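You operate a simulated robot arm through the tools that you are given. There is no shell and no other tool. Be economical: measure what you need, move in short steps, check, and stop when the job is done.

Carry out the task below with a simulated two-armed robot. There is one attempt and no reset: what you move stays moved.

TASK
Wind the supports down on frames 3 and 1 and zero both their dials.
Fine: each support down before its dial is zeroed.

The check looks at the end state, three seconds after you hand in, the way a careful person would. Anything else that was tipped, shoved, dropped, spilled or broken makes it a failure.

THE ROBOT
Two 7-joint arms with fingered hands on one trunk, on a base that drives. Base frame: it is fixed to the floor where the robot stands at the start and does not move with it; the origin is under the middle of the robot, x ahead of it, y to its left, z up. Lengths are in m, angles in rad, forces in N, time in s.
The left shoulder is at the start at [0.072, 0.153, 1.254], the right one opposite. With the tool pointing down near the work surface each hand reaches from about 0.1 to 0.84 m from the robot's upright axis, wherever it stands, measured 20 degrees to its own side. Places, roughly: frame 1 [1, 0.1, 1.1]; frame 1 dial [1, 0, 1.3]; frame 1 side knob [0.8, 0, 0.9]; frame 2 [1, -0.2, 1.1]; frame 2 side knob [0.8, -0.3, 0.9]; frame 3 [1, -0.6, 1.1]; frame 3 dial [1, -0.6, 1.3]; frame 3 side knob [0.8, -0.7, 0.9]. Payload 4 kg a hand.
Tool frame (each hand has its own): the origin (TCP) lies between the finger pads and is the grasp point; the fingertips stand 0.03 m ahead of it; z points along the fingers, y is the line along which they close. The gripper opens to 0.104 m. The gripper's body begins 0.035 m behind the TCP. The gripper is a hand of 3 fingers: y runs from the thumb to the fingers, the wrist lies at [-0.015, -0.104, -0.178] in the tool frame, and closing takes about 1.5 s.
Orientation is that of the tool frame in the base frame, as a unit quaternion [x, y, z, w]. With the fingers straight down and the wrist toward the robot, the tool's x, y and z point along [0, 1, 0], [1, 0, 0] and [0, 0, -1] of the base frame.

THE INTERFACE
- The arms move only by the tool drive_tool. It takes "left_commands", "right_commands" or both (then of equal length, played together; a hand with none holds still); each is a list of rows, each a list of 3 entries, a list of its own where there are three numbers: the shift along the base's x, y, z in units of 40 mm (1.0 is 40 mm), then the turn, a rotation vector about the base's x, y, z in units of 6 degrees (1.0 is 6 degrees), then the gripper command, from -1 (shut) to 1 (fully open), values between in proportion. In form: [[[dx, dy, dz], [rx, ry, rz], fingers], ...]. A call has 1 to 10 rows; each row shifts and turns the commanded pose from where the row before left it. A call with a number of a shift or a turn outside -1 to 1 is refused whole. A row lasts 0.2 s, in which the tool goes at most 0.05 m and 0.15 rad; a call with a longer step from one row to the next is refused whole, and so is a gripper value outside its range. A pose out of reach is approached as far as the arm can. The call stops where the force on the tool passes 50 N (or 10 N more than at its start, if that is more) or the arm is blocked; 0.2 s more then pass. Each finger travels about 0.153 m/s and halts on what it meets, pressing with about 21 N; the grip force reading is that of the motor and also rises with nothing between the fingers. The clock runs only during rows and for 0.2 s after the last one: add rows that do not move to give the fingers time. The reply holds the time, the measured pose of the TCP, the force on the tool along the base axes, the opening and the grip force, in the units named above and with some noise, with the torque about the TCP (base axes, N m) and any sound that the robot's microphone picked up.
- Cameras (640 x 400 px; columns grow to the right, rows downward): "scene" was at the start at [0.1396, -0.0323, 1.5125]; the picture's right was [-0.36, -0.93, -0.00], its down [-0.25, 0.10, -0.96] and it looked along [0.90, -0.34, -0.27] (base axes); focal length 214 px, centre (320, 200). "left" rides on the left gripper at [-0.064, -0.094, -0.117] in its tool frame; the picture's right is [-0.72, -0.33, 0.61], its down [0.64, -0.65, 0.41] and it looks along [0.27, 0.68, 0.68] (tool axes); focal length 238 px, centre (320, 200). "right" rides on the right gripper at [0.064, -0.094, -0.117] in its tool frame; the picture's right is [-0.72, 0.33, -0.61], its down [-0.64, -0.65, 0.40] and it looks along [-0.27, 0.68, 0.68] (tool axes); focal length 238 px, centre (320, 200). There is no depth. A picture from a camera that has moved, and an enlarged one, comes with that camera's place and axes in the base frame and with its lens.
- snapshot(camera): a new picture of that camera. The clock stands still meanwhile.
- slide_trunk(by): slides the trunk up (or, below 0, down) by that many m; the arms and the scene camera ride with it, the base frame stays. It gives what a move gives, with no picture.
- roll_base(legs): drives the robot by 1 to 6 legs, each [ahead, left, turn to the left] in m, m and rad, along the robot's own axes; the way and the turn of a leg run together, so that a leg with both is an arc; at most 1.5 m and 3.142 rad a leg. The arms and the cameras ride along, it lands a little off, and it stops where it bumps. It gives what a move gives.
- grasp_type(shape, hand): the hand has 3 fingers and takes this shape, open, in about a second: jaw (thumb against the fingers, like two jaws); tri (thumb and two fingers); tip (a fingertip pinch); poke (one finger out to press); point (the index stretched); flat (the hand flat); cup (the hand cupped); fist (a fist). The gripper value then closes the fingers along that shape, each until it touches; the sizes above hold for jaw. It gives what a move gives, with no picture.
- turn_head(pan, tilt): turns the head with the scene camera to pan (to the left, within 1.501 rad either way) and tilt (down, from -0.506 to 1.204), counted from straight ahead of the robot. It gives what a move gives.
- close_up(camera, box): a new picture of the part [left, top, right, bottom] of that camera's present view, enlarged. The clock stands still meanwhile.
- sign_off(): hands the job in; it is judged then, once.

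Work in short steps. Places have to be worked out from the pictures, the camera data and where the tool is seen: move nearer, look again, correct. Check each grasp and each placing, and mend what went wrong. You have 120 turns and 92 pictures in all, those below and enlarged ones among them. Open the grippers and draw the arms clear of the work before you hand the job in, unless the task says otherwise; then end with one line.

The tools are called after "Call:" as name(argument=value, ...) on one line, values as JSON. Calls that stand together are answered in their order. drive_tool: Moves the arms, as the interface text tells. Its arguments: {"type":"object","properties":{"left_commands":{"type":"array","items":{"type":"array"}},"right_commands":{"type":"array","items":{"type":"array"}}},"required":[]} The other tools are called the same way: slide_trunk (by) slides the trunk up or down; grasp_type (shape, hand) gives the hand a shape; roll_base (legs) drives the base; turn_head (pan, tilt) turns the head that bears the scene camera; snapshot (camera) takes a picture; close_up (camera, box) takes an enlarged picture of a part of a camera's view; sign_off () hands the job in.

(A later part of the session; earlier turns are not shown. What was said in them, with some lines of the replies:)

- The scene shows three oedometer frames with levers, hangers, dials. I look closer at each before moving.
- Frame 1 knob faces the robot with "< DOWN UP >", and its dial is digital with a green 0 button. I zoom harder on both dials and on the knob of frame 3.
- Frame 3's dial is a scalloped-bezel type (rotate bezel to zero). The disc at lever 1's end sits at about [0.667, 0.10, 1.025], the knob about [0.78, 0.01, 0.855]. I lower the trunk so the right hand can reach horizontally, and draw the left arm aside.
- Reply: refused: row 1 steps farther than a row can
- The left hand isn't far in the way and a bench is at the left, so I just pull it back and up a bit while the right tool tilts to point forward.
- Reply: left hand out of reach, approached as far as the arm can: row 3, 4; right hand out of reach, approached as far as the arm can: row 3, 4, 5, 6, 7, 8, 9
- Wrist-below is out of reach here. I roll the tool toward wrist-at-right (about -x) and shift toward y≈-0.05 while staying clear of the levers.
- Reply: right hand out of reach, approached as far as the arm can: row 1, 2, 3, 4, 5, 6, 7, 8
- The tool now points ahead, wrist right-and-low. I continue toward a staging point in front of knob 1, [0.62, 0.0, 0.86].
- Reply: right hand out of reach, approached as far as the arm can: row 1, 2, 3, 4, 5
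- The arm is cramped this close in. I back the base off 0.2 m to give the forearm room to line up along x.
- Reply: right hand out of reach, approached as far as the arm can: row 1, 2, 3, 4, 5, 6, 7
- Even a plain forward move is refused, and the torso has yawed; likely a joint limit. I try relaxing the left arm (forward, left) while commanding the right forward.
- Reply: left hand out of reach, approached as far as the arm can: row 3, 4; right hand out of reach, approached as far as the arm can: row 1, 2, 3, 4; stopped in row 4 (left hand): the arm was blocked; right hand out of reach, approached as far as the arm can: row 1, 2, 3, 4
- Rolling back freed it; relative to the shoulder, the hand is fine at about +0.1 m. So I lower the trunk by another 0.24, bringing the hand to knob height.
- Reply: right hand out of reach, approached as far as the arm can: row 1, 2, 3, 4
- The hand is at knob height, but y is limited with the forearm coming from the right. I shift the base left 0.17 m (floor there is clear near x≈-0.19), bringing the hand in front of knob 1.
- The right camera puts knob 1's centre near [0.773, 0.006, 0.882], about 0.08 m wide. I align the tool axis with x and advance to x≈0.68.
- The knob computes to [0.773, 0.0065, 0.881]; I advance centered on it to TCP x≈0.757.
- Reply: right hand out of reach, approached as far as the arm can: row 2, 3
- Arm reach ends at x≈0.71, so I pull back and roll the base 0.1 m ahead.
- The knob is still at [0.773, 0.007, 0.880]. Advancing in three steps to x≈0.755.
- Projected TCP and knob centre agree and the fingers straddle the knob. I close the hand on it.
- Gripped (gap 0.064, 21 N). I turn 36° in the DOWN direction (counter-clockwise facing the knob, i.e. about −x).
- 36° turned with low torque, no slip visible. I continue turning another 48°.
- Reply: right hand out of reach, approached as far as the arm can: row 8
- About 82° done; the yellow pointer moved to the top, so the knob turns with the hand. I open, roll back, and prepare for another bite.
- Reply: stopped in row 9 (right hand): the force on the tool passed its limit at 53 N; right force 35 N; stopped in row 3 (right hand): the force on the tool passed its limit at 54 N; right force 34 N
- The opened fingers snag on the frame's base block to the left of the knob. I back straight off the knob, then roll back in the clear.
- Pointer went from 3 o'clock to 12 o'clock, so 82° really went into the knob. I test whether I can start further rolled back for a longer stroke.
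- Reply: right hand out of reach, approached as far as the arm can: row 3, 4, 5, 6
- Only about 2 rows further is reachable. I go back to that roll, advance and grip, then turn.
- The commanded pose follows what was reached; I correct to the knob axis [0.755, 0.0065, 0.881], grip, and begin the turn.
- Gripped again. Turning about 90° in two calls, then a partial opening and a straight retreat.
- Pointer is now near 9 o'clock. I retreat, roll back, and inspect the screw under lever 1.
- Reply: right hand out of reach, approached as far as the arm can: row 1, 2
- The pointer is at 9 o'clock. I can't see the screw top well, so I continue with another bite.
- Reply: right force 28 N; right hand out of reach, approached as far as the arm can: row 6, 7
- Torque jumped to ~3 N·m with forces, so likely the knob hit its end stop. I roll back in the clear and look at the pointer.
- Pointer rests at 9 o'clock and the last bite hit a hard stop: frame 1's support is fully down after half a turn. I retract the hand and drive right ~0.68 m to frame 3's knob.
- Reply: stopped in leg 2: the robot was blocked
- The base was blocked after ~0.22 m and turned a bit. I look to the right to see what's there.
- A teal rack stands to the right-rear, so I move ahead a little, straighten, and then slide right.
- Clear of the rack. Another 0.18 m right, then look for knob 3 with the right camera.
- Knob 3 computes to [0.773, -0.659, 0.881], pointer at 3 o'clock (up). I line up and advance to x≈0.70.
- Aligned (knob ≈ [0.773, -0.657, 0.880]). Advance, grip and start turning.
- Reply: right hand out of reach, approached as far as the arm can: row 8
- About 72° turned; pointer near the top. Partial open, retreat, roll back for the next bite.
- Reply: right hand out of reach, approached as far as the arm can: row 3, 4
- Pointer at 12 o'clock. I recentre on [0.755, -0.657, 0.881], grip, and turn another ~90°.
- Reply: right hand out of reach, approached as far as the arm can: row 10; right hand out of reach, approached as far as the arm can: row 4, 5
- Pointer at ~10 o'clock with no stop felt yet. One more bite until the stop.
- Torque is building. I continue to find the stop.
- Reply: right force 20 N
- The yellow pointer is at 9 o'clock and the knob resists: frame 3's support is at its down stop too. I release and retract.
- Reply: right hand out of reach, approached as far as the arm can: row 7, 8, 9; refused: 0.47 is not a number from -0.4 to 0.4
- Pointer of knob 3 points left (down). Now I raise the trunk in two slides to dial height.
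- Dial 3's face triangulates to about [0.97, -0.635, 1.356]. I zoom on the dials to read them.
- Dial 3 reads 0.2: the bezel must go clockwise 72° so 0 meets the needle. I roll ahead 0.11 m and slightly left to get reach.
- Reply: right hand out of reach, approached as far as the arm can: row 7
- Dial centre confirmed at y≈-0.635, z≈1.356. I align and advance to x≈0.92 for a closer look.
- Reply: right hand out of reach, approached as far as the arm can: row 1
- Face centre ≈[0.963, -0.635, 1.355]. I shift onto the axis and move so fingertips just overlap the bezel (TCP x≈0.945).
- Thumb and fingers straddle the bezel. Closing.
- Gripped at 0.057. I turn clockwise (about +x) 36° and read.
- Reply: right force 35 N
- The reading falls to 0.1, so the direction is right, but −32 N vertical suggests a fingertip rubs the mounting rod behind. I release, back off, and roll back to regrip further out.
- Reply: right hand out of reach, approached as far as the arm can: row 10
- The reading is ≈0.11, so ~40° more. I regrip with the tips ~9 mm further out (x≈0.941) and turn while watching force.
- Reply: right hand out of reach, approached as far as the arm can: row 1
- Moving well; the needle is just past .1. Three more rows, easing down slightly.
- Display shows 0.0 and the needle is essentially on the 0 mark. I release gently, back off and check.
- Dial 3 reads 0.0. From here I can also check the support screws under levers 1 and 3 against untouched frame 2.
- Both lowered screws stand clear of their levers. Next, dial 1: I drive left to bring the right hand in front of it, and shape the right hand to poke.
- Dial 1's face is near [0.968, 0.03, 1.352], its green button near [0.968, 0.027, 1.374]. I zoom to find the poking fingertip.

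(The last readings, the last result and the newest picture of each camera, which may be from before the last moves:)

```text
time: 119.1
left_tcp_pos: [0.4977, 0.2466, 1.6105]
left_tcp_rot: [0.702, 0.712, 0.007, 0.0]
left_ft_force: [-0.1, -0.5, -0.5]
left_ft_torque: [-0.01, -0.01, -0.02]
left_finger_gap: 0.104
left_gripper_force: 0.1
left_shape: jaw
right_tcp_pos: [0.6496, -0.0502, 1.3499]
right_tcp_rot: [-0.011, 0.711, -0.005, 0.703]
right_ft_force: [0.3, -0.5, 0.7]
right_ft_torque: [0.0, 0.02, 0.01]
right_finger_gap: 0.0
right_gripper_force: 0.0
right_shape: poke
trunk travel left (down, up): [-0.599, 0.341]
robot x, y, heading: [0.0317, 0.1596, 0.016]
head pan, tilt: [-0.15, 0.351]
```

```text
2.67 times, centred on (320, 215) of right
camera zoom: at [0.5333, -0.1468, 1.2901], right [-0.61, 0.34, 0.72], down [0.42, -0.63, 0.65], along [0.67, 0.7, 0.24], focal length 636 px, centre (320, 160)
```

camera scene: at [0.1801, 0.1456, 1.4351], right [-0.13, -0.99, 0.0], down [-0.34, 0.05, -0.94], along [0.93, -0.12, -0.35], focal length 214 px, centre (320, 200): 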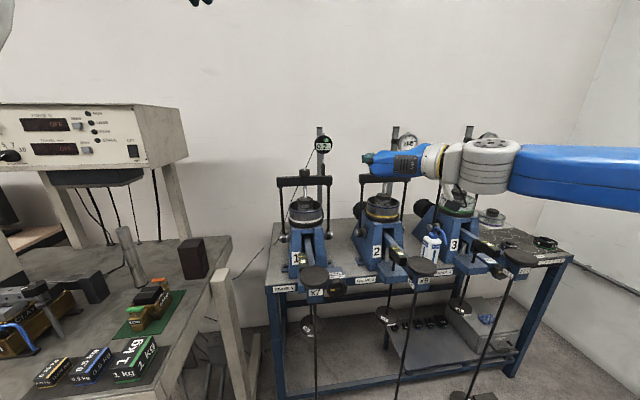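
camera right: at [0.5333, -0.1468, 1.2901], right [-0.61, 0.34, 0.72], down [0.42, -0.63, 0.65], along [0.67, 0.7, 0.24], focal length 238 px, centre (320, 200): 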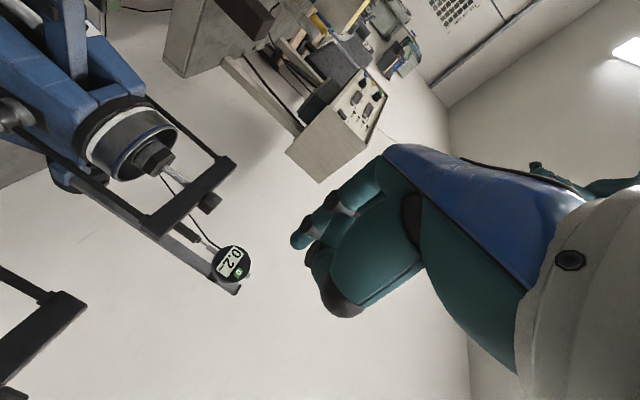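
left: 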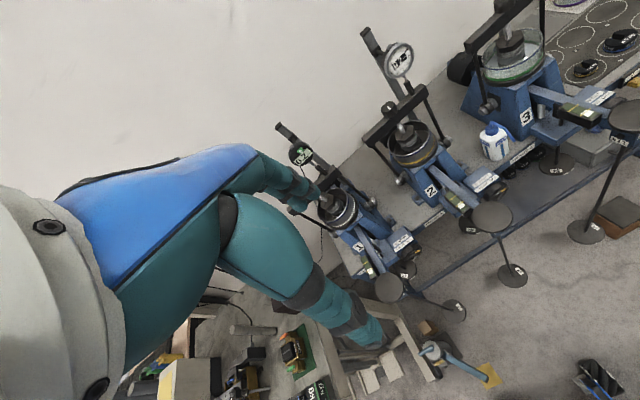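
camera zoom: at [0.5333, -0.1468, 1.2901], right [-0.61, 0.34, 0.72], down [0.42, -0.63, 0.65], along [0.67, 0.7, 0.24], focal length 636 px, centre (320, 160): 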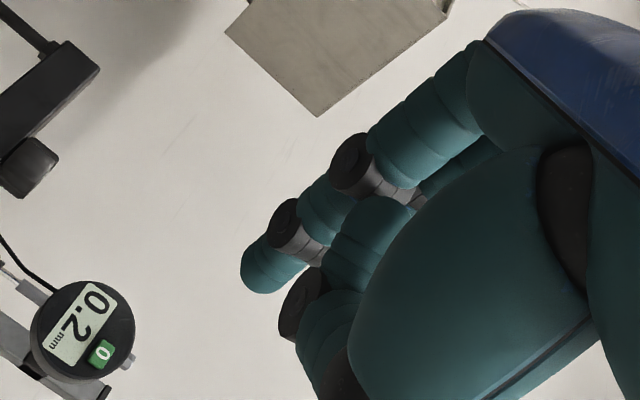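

Fingertip ≈ [0.69, -0.037, 1.35], i.e. TCP + [0.04, 0.013, 0]. I roll ahead 0.06 m, then move to a standoff before the button.

Call:
roll_base(legs=[[0.06, 0, 0]])

Call:
drive_tool(right_commands=[[[0.8, 0.5, 0.15], [0, 0, 0], -1], [[0.8, 0.5, 0.15], [0, 0, 0], -1], [[0.8, 0.5, 0.15], [0, 0, 0], -1], [[0.8, 0.1, 0.1], [0, 0, 0], -1], [[0, 0, 0], [0, 0, 0], -1]])

Call:
snapshot(camera="right")

Call:
close_up(camera="scene", box=[270, 110, 398, 190])

```text
time: 120.1
left_tcp_pos: [0.5391, 0.2492, 1.6151]
left_tcp_rot: [0.703, 0.711, 0.012, 0.005]
left_ft_force: [-1.3, -0.1, 0.9]
left_ft_torque: [0.01, -0.11, 0.0]
left_finger_gap: 0.104
left_gripper_force: 0.1
left_shape: jaw
right_tcp_pos: [0.6952, -0.0482, 1.3586]
right_tcp_rot: [-0.011, 0.707, -0.004, 0.707]
right_ft_force: [-1.1, 1.0, 0.2]
right_ft_torque: [-0.02, 0.02, -0.05]
right_finger_gap: 0.0003
right_gripper_force: 0.0
right_shape: poke
trunk travel left (down, up): [-0.599, 0.341]
robot x, y, heading: [0.0947, 0.157, 0.016]
head pan, tilt: [-0.15, 0.351]
```

```text
time: 121.3
left_tcp_pos: [0.5542, 0.2493, 1.6126]
left_tcp_rot: [0.703, 0.711, 0.009, 0.0]
left_ft_force: [-0.5, 0.3, -0.3]
left_ft_torque: [0.01, 0.02, 0.04]
left_finger_gap: 0.1038
left_gripper_force: 0.1
left_shape: jaw
right_tcp_pos: [0.8372, 0.0161, 1.3748]
right_tcp_rot: [-0.012, 0.71, -0.005, 0.704]
right_ft_force: [-0.6, -0.2, 1.1]
right_ft_torque: [0.02, 0.01, 0.01]
right_finger_gap: 0.0
right_gripper_force: 0.0
right_shape: poke
trunk travel left (down, up): [-0.599, 0.341]
robot x, y, heading: [0.096, 0.1622, 0.02]
head pan, tilt: [-0.15, 0.351]
```

```text
16 pictures are left
camera right: at [0.7215, -0.0793, 1.3143], right [-0.61, 0.34, 0.72], down [0.42, -0.63, 0.65], along [0.67, 0.7, 0.25], focal length 238 px, centre (320, 200)
```

right: 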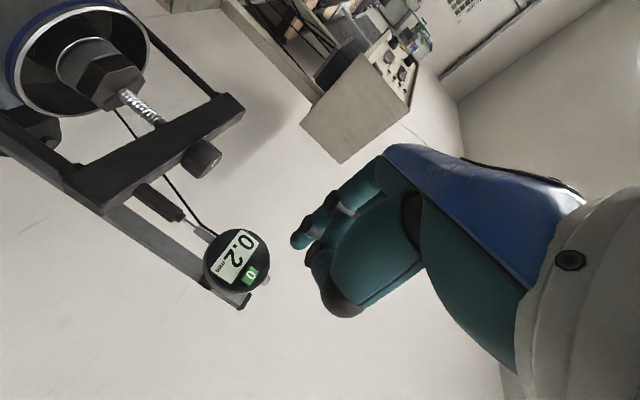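

```text
5.00 times, centred on (334, 150) of scene
camera zoom: at [0.2407, 0.1492, 1.4358], right [-0.13, -0.99, 0.0], down [-0.34, 0.05, -0.94], along [0.93, -0.12, -0.34], focal length 1072 px, centre (250, 450)
```

zoom: 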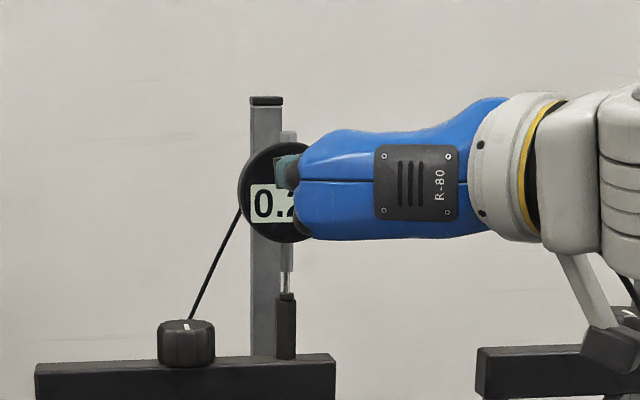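

Re-triangulating, the tip is at ≈[0.90, 0.045, 1.378] while the button is at ≈[0.965, 0.022, 1.374]. I shift −22 mm in y, −4 mm z, and look again from close.

Call:
drive_tool(right_commands=[[[0, -0.55, -0.1], [0, 0, 0], -1], [[0.75, 0, 0], [0, 0, 0], -1], [[0, 0, 0], [0, 0, 0], -1]])

Call:
close_up(camera="right", box=[160, 150, 400, 300])

Call:
close_up(camera="scene", box=[290, 120, 370, 170])

```text
time: 122.1
left_tcp_pos: [0.5545, 0.2511, 1.6105]
left_tcp_rot: [0.703, 0.711, 0.008, 0.0]
left_ft_force: [0.2, -0.3, -0.3]
left_ft_torque: [-0.01, -0.01, 0.0]
left_finger_gap: 0.1038
left_gripper_force: 0.0
left_shape: jaw
right_tcp_pos: [0.8668, -0.0042, 1.3708]
right_tcp_rot: [-0.014, 0.711, -0.006, 0.703]
right_ft_force: [0.5, -1.1, 0.4]
right_ft_torque: [0.0, 0.03, -0.02]
right_finger_gap: 0.0
right_gripper_force: 0.0
right_shape: poke
trunk travel left (down, up): [-0.599, 0.341]
robot x, y, heading: [0.0935, 0.1614, 0.018]
head pan, tilt: [-0.15, 0.351]
```

```text
2.67 times, centred on (280, 225) of right
camera zoom: at [0.7509, -0.1005, 1.3105], right [-0.61, 0.34, 0.72], down [0.42, -0.63, 0.65], along [0.67, 0.7, 0.24], focal length 636 px, centre (427, 133)
```

zoom: 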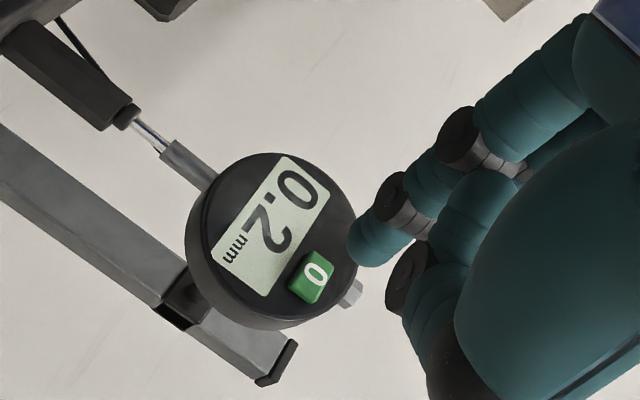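

```text
8.00 times, centred on (330, 145) of scene
camera zoom: at [0.2407, 0.1505, 1.436], right [-0.13, -0.99, 0.0], down [-0.33, 0.04, -0.94], along [0.93, -0.12, -0.34], focal length 1716 px, centre (240, 640)
```

zoom: 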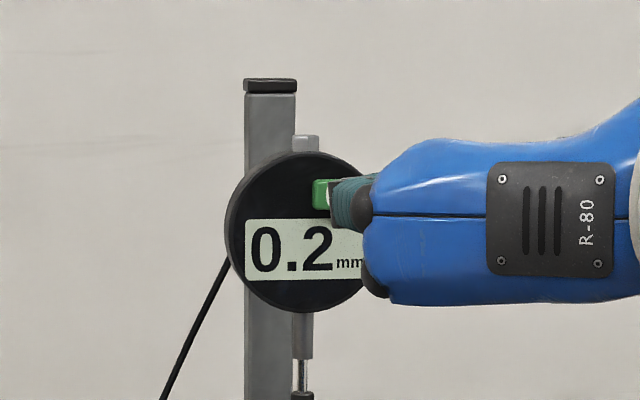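

Tip ≈[0.93, 0.024, 1.375], button ≈[0.96, 0.018, 1.370]. I nudge −5 mm y, −4 mm z and push slowly.

Call:
drive_tool(right_commands=[[[0, -0.13, -0.1], [0, 0, 0], -1], [[0.25, 0, 0], [0, 0, 0], -1], [[0.25, 0, 0], [0, 0, 0], -1], [[0, 0, 0], [0, 0, 0], -1]])

Call:
close_up(camera="right", box=[160, 150, 400, 300])

```text
time: 123.1
left_tcp_pos: [0.555, 0.2504, 1.6117]
left_tcp_rot: [0.704, 0.711, 0.009, 0.0]
left_ft_force: [0.0, -0.4, 0.5]
left_ft_torque: [-0.02, 0.0, -0.02]
left_finger_gap: 0.1039
left_gripper_force: 0.0
left_shape: jaw
right_tcp_pos: [0.8861, -0.0084, 1.3666]
right_tcp_rot: [-0.013, 0.709, -0.004, 0.705]
right_ft_force: [-0.5, 0.0, -0.1]
right_ft_torque: [0.02, -0.03, 0.02]
right_finger_gap: 0.0002
right_gripper_force: 0.1
right_shape: poke
trunk travel left (down, up): [-0.599, 0.341]
robot x, y, heading: [0.0939, 0.1599, 0.016]
head pan, tilt: [-0.15, 0.351]
```

```text
2.67 times, centred on (280, 225) of right
camera zoom: at [0.7699, -0.1063, 1.3057], right [-0.61, 0.34, 0.72], down [0.42, -0.63, 0.65], along [0.67, 0.7, 0.25], focal length 636 px, centre (427, 133)
```

zoom: 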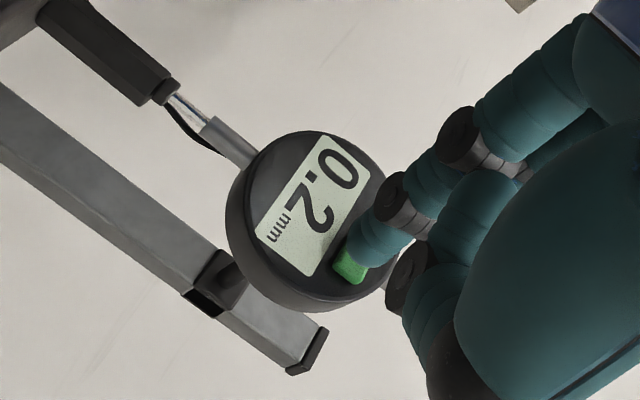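

Nearly touching and well centred. I push on in 6 mm steps.

Call:
drive_tool(right_commands=[[[0.15, 0, 0.07], [0, 0, 0], -1], [[0.15, 0, 0], [0, 0, 0], -1], [[0.15, 0, 0], [0, 0, 0], -1], [[0, 0, 0], [0, 0, 0], -1]])

Call:
close_up(camera="right", box=[160, 150, 400, 300])

```text
time: 124.1
left_tcp_pos: [0.554, 0.2499, 1.6115]
left_tcp_rot: [0.703, 0.711, 0.009, 0.0]
left_ft_force: [0.1, 0.1, -0.6]
left_ft_torque: [0.01, 0.0, -0.02]
left_finger_gap: 0.1042
left_gripper_force: 0.0
left_shape: jaw
right_tcp_pos: [0.9039, -0.009, 1.3686]
right_tcp_rot: [-0.013, 0.71, -0.004, 0.704]
right_ft_force: [0.1, 0.0, -0.2]
right_ft_torque: [0.03, -0.01, 0.01]
right_finger_gap: 0.0
right_gripper_force: 0.0
right_shape: poke
trunk travel left (down, up): [-0.599, 0.341]
robot x, y, heading: [0.0956, 0.1583, 0.015]
head pan, tilt: [-0.15, 0.351]
```

```text
2.67 times, centred on (280, 225) of right
camera zoom: at [0.7884, -0.1061, 1.3088], right [-0.61, 0.34, 0.72], down [0.42, -0.63, 0.65], along [0.67, 0.7, 0.25], focal length 636 px, centre (427, 133)
```

zoom: 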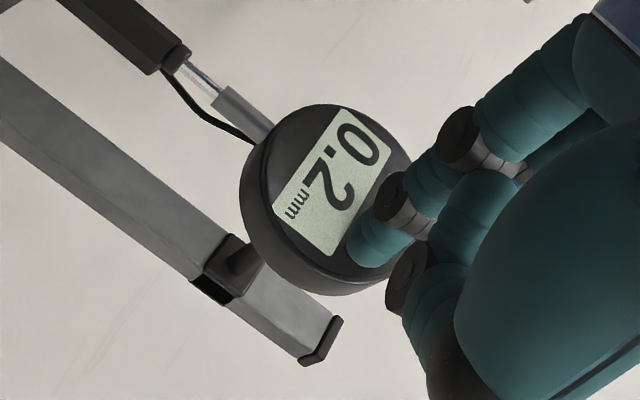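

No contact yet; the button is just behind the tip. I continue forward with a 3 mm correction toward +y.

Call:
drive_tool(right_commands=[[[0.12, 0.07, 0.02], [0, 0, 0], -1], [[0.12, 0, 0], [0, 0, 0], -1], [[0.12, 0, 0], [0, 0, 0], -1], [[0, 0, 0], [0, 0, 0], -1]])

Call:
close_up(camera="right", box=[160, 150, 400, 300])

```text
time: 125.1
left_tcp_pos: [0.553, 0.2502, 1.6107]
left_tcp_rot: [0.703, 0.711, 0.008, -0.001]
left_ft_force: [0.5, 0.4, 0.5]
left_ft_torque: [-0.03, -0.03, 0.02]
left_finger_gap: 0.1038
left_gripper_force: 0.1
left_shape: jaw
right_tcp_pos: [0.9179, -0.0061, 1.3692]
right_tcp_rot: [-0.013, 0.711, -0.004, 0.703]
right_ft_force: [0.3, -1.0, 0.7]
right_ft_torque: [0.0, -0.01, 0.05]
right_finger_gap: 0.0001
right_gripper_force: 0.2
right_shape: poke
trunk travel left (down, up): [-0.599, 0.341]
robot x, y, heading: [0.0931, 0.1578, 0.015]
head pan, tilt: [-0.15, 0.351]
```

```text
2.67 times, centred on (280, 225) of right
camera zoom: at [0.8031, -0.1025, 1.3087], right [-0.61, 0.34, 0.72], down [0.42, -0.63, 0.65], along [0.67, 0.7, 0.25], focal length 636 px, centre (427, 133)
```

zoom: 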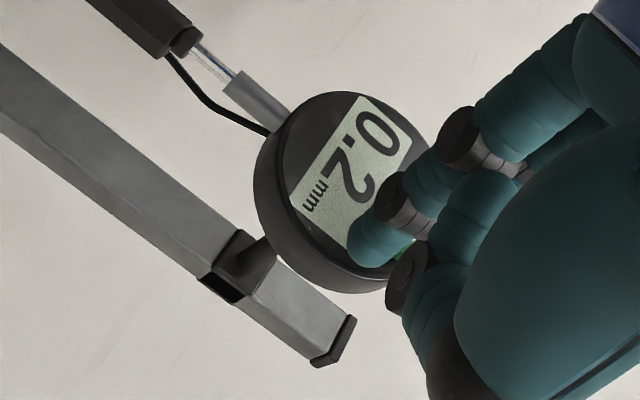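

The button reappears to the right of the tip in this view, so the tip is short and ~15 mm too far right (−y). I back off 12 mm and shift +14 mm y, +6 mm z.

Call:
drive_tool(right_commands=[[[-0.3, 0, 0], [0, 0, 0], -1], [[0, 0.35, 0.15], [0, 0, 0], -1], [[0, 0, 0], [0, 0, 0], -1]])

Call:
close_up(camera="right", box=[160, 150, 400, 300])

Call:
close_up(camera="scene", box=[300, 125, 364, 165])

```text
time: 125.9
left_tcp_pos: [0.5545, 0.2502, 1.6122]
left_tcp_rot: [0.704, 0.71, 0.009, 0.0]
left_ft_force: [-0.1, 0.6, 0.6]
left_ft_torque: [0.04, 0.0, 0.01]
left_finger_gap: 0.1042
left_gripper_force: 0.0
left_shape: jaw
right_tcp_pos: [0.9053, 0.0076, 1.3751]
right_tcp_rot: [-0.011, 0.711, -0.005, 0.703]
right_ft_force: [0.3, 0.3, 0.7]
right_ft_torque: [0.03, -0.02, 0.03]
right_finger_gap: 0.0
right_gripper_force: 0.2
right_shape: poke
trunk travel left (down, up): [-0.599, 0.341]
robot x, y, heading: [0.0959, 0.1617, 0.018]
head pan, tilt: [-0.15, 0.351]
```

```text
2.67 times, centred on (280, 225) of right
camera zoom: at [0.7902, -0.0891, 1.3157], right [-0.61, 0.34, 0.72], down [0.42, -0.63, 0.65], along [0.67, 0.7, 0.24], focal length 636 px, centre (427, 133)
```

zoom: 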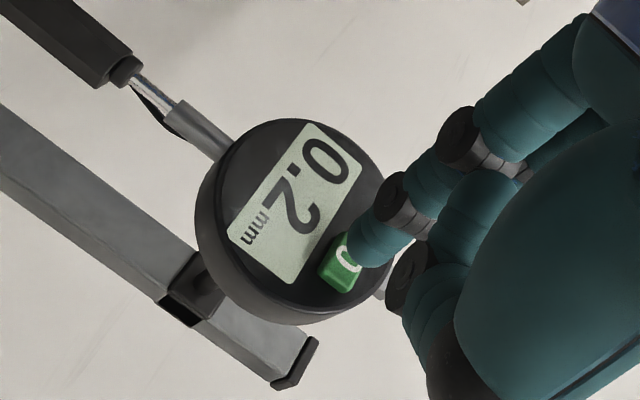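

```text
10.00 times, centred on (332, 145) of scene
camera zoom: at [0.2414, 0.1506, 1.4361], right [-0.13, -0.99, 0.0], down [-0.33, 0.04, -0.94], along [0.93, -0.12, -0.33], focal length 2145 px, centre (200, 750)
```

zoom: 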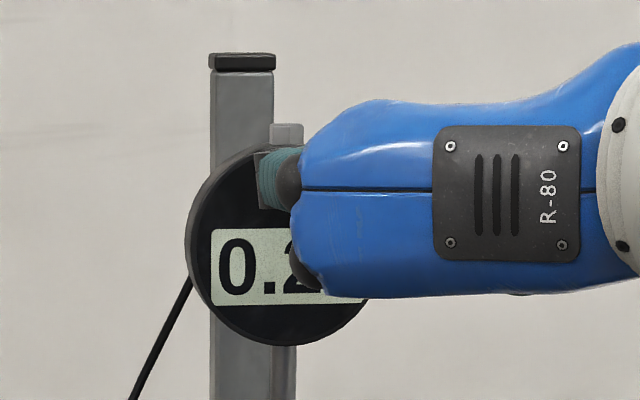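

The tip now sits over the button's near edge and will meet its centre after ~10 mm. I push in 4 mm steps.

Call:
drive_tool(right_commands=[[[0.1, 0, 0], [0, 0, 0], -1], [[0.1, 0, 0], [0, 0, 0], -1], [[0.1, 0, 0], [0, 0, 0], -1], [[0.1, 0, 0], [0, 0, 0], -1], [[0, 0, 0], [0, 0, 0], -1]])

Call:
close_up(camera="right", box=[160, 150, 400, 300])

```text
time: 127.1
left_tcp_pos: [0.555, 0.2496, 1.6112]
left_tcp_rot: [0.703, 0.711, 0.009, 0.001]
left_ft_force: [0.1, -1.2, -0.5]
left_ft_torque: [0.01, 0.02, -0.03]
left_finger_gap: 0.104
left_gripper_force: 0.0
left_shape: jaw
right_tcp_pos: [0.9209, 0.0068, 1.3751]
right_tcp_rot: [-0.013, 0.71, -0.004, 0.704]
right_ft_force: [1.3, 0.2, -0.3]
right_ft_torque: [0.03, 0.0, -0.03]
right_finger_gap: 0.0002
right_gripper_force: 0.1
right_shape: poke
trunk travel left (down, up): [-0.599, 0.341]
robot x, y, heading: [0.0922, 0.1582, 0.013]
head pan, tilt: [-0.15, 0.351]
```

```text
2.67 times, centred on (280, 225) of right
camera zoom: at [0.8059, -0.09, 1.3148], right [-0.61, 0.34, 0.72], down [0.42, -0.63, 0.65], along [0.67, 0.7, 0.25], focal length 636 px, centre (427, 133)
```

zoom: 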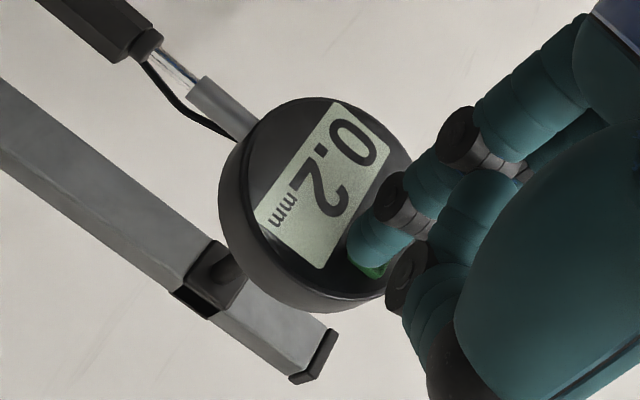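

Alignment looks good (green just peeks from beneath the tip). I push on, watching the force.

Call:
drive_tool(right_commands=[[[0.1, 0, 0], [0, 0, 0], -1], [[0.1, 0, 0], [0, 0, 0], -1], [[0, 0, 0], [0, 0, 0], -1]])

Call:
drive_tool(right_commands=[[[0.1, 0, 0], [0, 0, 0], -1], [[0, 0, 0], [0, 0, 0], -1]])

```text
time: 127.9
left_tcp_pos: [0.5497, 0.2484, 1.6123]
left_tcp_rot: [0.703, 0.711, 0.009, 0.001]
left_ft_force: [-0.2, 0.4, -0.4]
left_ft_torque: [0.03, 0.02, 0.01]
left_finger_gap: 0.1037
left_gripper_force: 0.1
left_shape: jaw
right_tcp_pos: [0.9276, 0.0077, 1.3777]
right_tcp_rot: [-0.013, 0.71, -0.005, 0.704]
right_ft_force: [-11.1, -0.7, -3.1]
right_ft_torque: [-0.01, 0.15, 0.04]
right_finger_gap: 0.0001
right_gripper_force: 0.1
right_shape: poke
trunk travel left (down, up): [-0.599, 0.341]
robot x, y, heading: [0.0944, 0.1567, 0.015]
head pan, tilt: [-0.15, 0.351]
heard: click
```

```text
time: 128.5
left_tcp_pos: [0.5461, 0.2478, 1.6138]
left_tcp_rot: [0.703, 0.711, 0.01, 0.003]
left_ft_force: [0.0, 0.1, -0.3]
left_ft_torque: [-0.01, 0.0, -0.03]
left_finger_gap: 0.1038
left_gripper_force: 0.0
left_shape: jaw
right_tcp_pos: [0.9275, 0.0072, 1.3796]
right_tcp_rot: [-0.013, 0.709, -0.005, 0.705]
right_ft_force: [-23.0, -2.5, -6.9]
right_ft_torque: [-0.08, 0.31, 0.02]
right_finger_gap: 0.0
right_gripper_force: 0.0
right_shape: poke
trunk travel left (down, up): [-0.599, 0.341]
robot x, y, heading: [0.0961, 0.1604, 0.015]
head pan, tilt: [-0.15, 0.351]
```

A click was heard. I withdraw straight back and check the display.

Call:
drive_tool(right_commands=[[[-0.5, 0, 0], [0, 0, 0], -1], [[-1, 0, 0], [0, 0, 0], -1], [[-1, 0, 0], [0, 0, 0], -1], [[-1, 0, 0], [0, 0, 0], -1], [[-1, 0, 0], [0, 0, 0], -1], [[-1, 0, 0], [0, 0, 0], -1]])

Call:
close_up(camera="right", box=[100, 180, 340, 330])

```text
time: 129.9
left_tcp_pos: [0.5491, 0.2501, 1.6126]
left_tcp_rot: [0.703, 0.711, 0.01, 0.002]
left_ft_force: [-0.5, -1.0, -0.4]
left_ft_torque: [0.01, -0.08, -0.02]
left_finger_gap: 0.1038
left_gripper_force: 0.0
left_shape: jaw
right_tcp_pos: [0.7128, 0.0065, 1.3759]
right_tcp_rot: [-0.012, 0.709, -0.004, 0.705]
right_ft_force: [0.2, 0.1, -0.1]
right_ft_torque: [0.02, 0.0, 0.01]
right_finger_gap: 0.0003
right_gripper_force: 0.0
right_shape: poke
trunk travel left (down, up): [-0.599, 0.341]
robot x, y, heading: [0.0954, 0.1571, 0.013]
head pan, tilt: [-0.15, 0.351]
```

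```text
2.67 times, centred on (220, 255) of right
camera zoom: at [0.5964, -0.0902, 1.3151], right [-0.61, 0.34, 0.71], down [0.42, -0.63, 0.65], along [0.67, 0.7, 0.25], focal length 636 px, centre (587, 53)
```

zoom: 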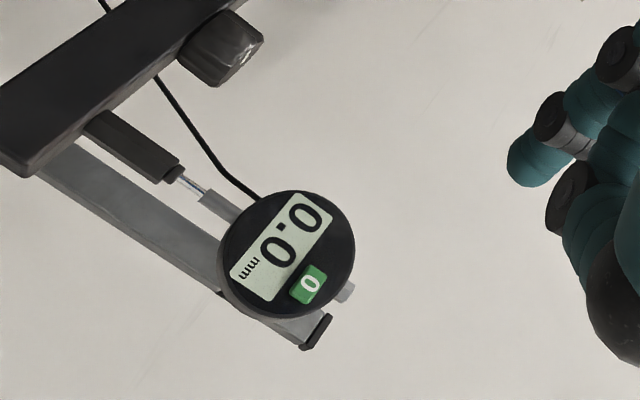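

Dial 1 reads 0.0. I restore the open hand, pull the arm clear, back the base off, and take a final look.

Call:
grasp_type(shape="jaw", hand="right")

Call:
drive_tool(right_commands=[[[-1, 0, 0], [0, 0, 0], 1], [[-1, 0, 0], [0, 0, 0], 1], [[-1, 0, 0], [0, 0, 0], 1]])

Call:
roll_base(legs=[[-0.12, 0, 0]])

Call:
snapshot(camera="scene")

Call:
close_up(camera="scene", box=[270, 110, 590, 310])

```text
time: 130.8
left_tcp_pos: [0.5546, 0.249, 1.6115]
left_tcp_rot: [0.703, 0.711, 0.008, 0.0]
left_ft_force: [0.7, -0.4, 0.1]
left_ft_torque: [-0.02, 0.0, -0.01]
left_finger_gap: 0.1036
left_gripper_force: 0.1
left_shape: jaw
right_tcp_pos: [0.7174, 0.0066, 1.3737]
right_tcp_rot: [-0.012, 0.711, -0.005, 0.703]
right_ft_force: [-0.6, -0.8, -0.7]
right_ft_torque: [0.0, 0.01, 0.02]
right_finger_gap: 0.104
right_gripper_force: 0.1
right_shape: jaw
trunk travel left (down, up): [-0.599, 0.341]
robot x, y, heading: [0.0921, 0.1612, 0.018]
head pan, tilt: [-0.15, 0.351]
```

```text
time: 131.6
left_tcp_pos: [0.5545, 0.2501, 1.6106]
left_tcp_rot: [0.703, 0.712, 0.008, 0.001]
left_ft_force: [0.0, -0.5, 0.7]
left_ft_torque: [0.02, 0.01, -0.02]
left_finger_gap: 0.1037
left_gripper_force: 0.0
left_shape: jaw
right_tcp_pos: [0.6154, 0.0008, 1.3519]
right_tcp_rot: [-0.012, 0.711, -0.004, 0.703]
right_ft_force: [0.4, -0.2, -0.6]
right_ft_torque: [-0.01, 0.0, 0.0]
right_finger_gap: 0.1039
right_gripper_force: 0.0
right_shape: jaw
right hand out of reach, approached as far as the arm can: row 3
trunk travel left (down, up): [-0.599, 0.341]
robot x, y, heading: [0.096, 0.1608, 0.017]
head pan, tilt: [-0.15, 0.351]
```

```text
time: 132.9
left_tcp_pos: [0.4371, 0.2476, 1.6089]
left_tcp_rot: [0.704, 0.711, 0.007, -0.002]
left_ft_force: [0.5, -0.6, -0.9]
left_ft_torque: [-0.04, 0.02, -0.01]
left_finger_gap: 0.1037
left_gripper_force: 0.1
left_shape: jaw
right_tcp_pos: [0.4969, -0.0002, 1.3499]
right_tcp_rot: [-0.011, 0.712, -0.005, 0.702]
right_ft_force: [0.3, 0.7, 0.4]
right_ft_torque: [0.0, -0.03, 0.01]
right_finger_gap: 0.1041
right_gripper_force: 0.0
right_shape: jaw
trunk travel left (down, up): [-0.599, 0.341]
robot x, y, heading: [-0.0284, 0.156, 0.013]
head pan, tilt: [-0.15, 0.351]
```

```text
5 pictures are left
camera scene: at [0.1224, 0.147, 1.4346], right [-0.13, -0.99, 0.0], down [-0.34, 0.05, -0.94], along [0.93, -0.12, -0.35], focal length 214 px, centre (320, 200)
```

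scene: 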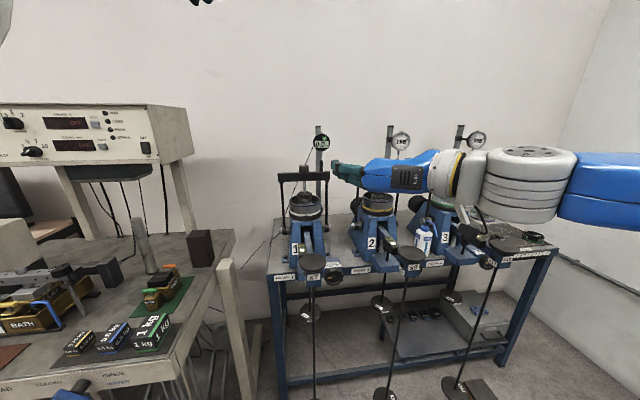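

```text
2.00 times, centred on (430, 210) of scene
camera zoom: at [0.1224, 0.147, 1.4346], right [-0.13, -0.99, 0.0], down [-0.34, 0.05, -0.94], along [0.93, -0.12, -0.35], focal length 429 px, centre (100, 180)
```

zoom: 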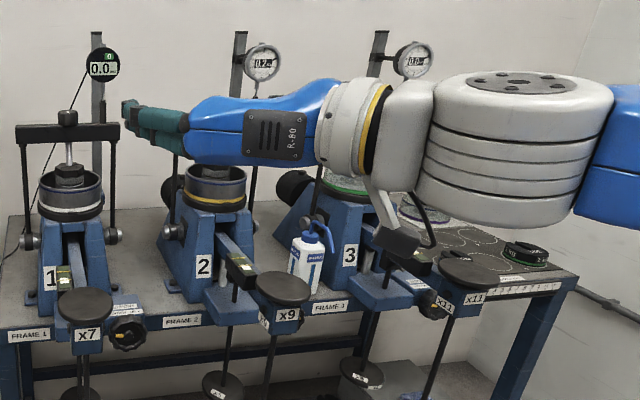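

Dials 1 and 3 read 0.0, dial 2 is untouched at 0.2, both knobs are at their down stops, and nothing else was moved. Arms are clear and grippers open, so I hand in.

Call:
sign_off()

```text
The job is handed in.
```

The supports on frames 1 and 3 are wound down to their stops, and afterwards both dials were zeroed and read 0.0; frame 2 was not touched.
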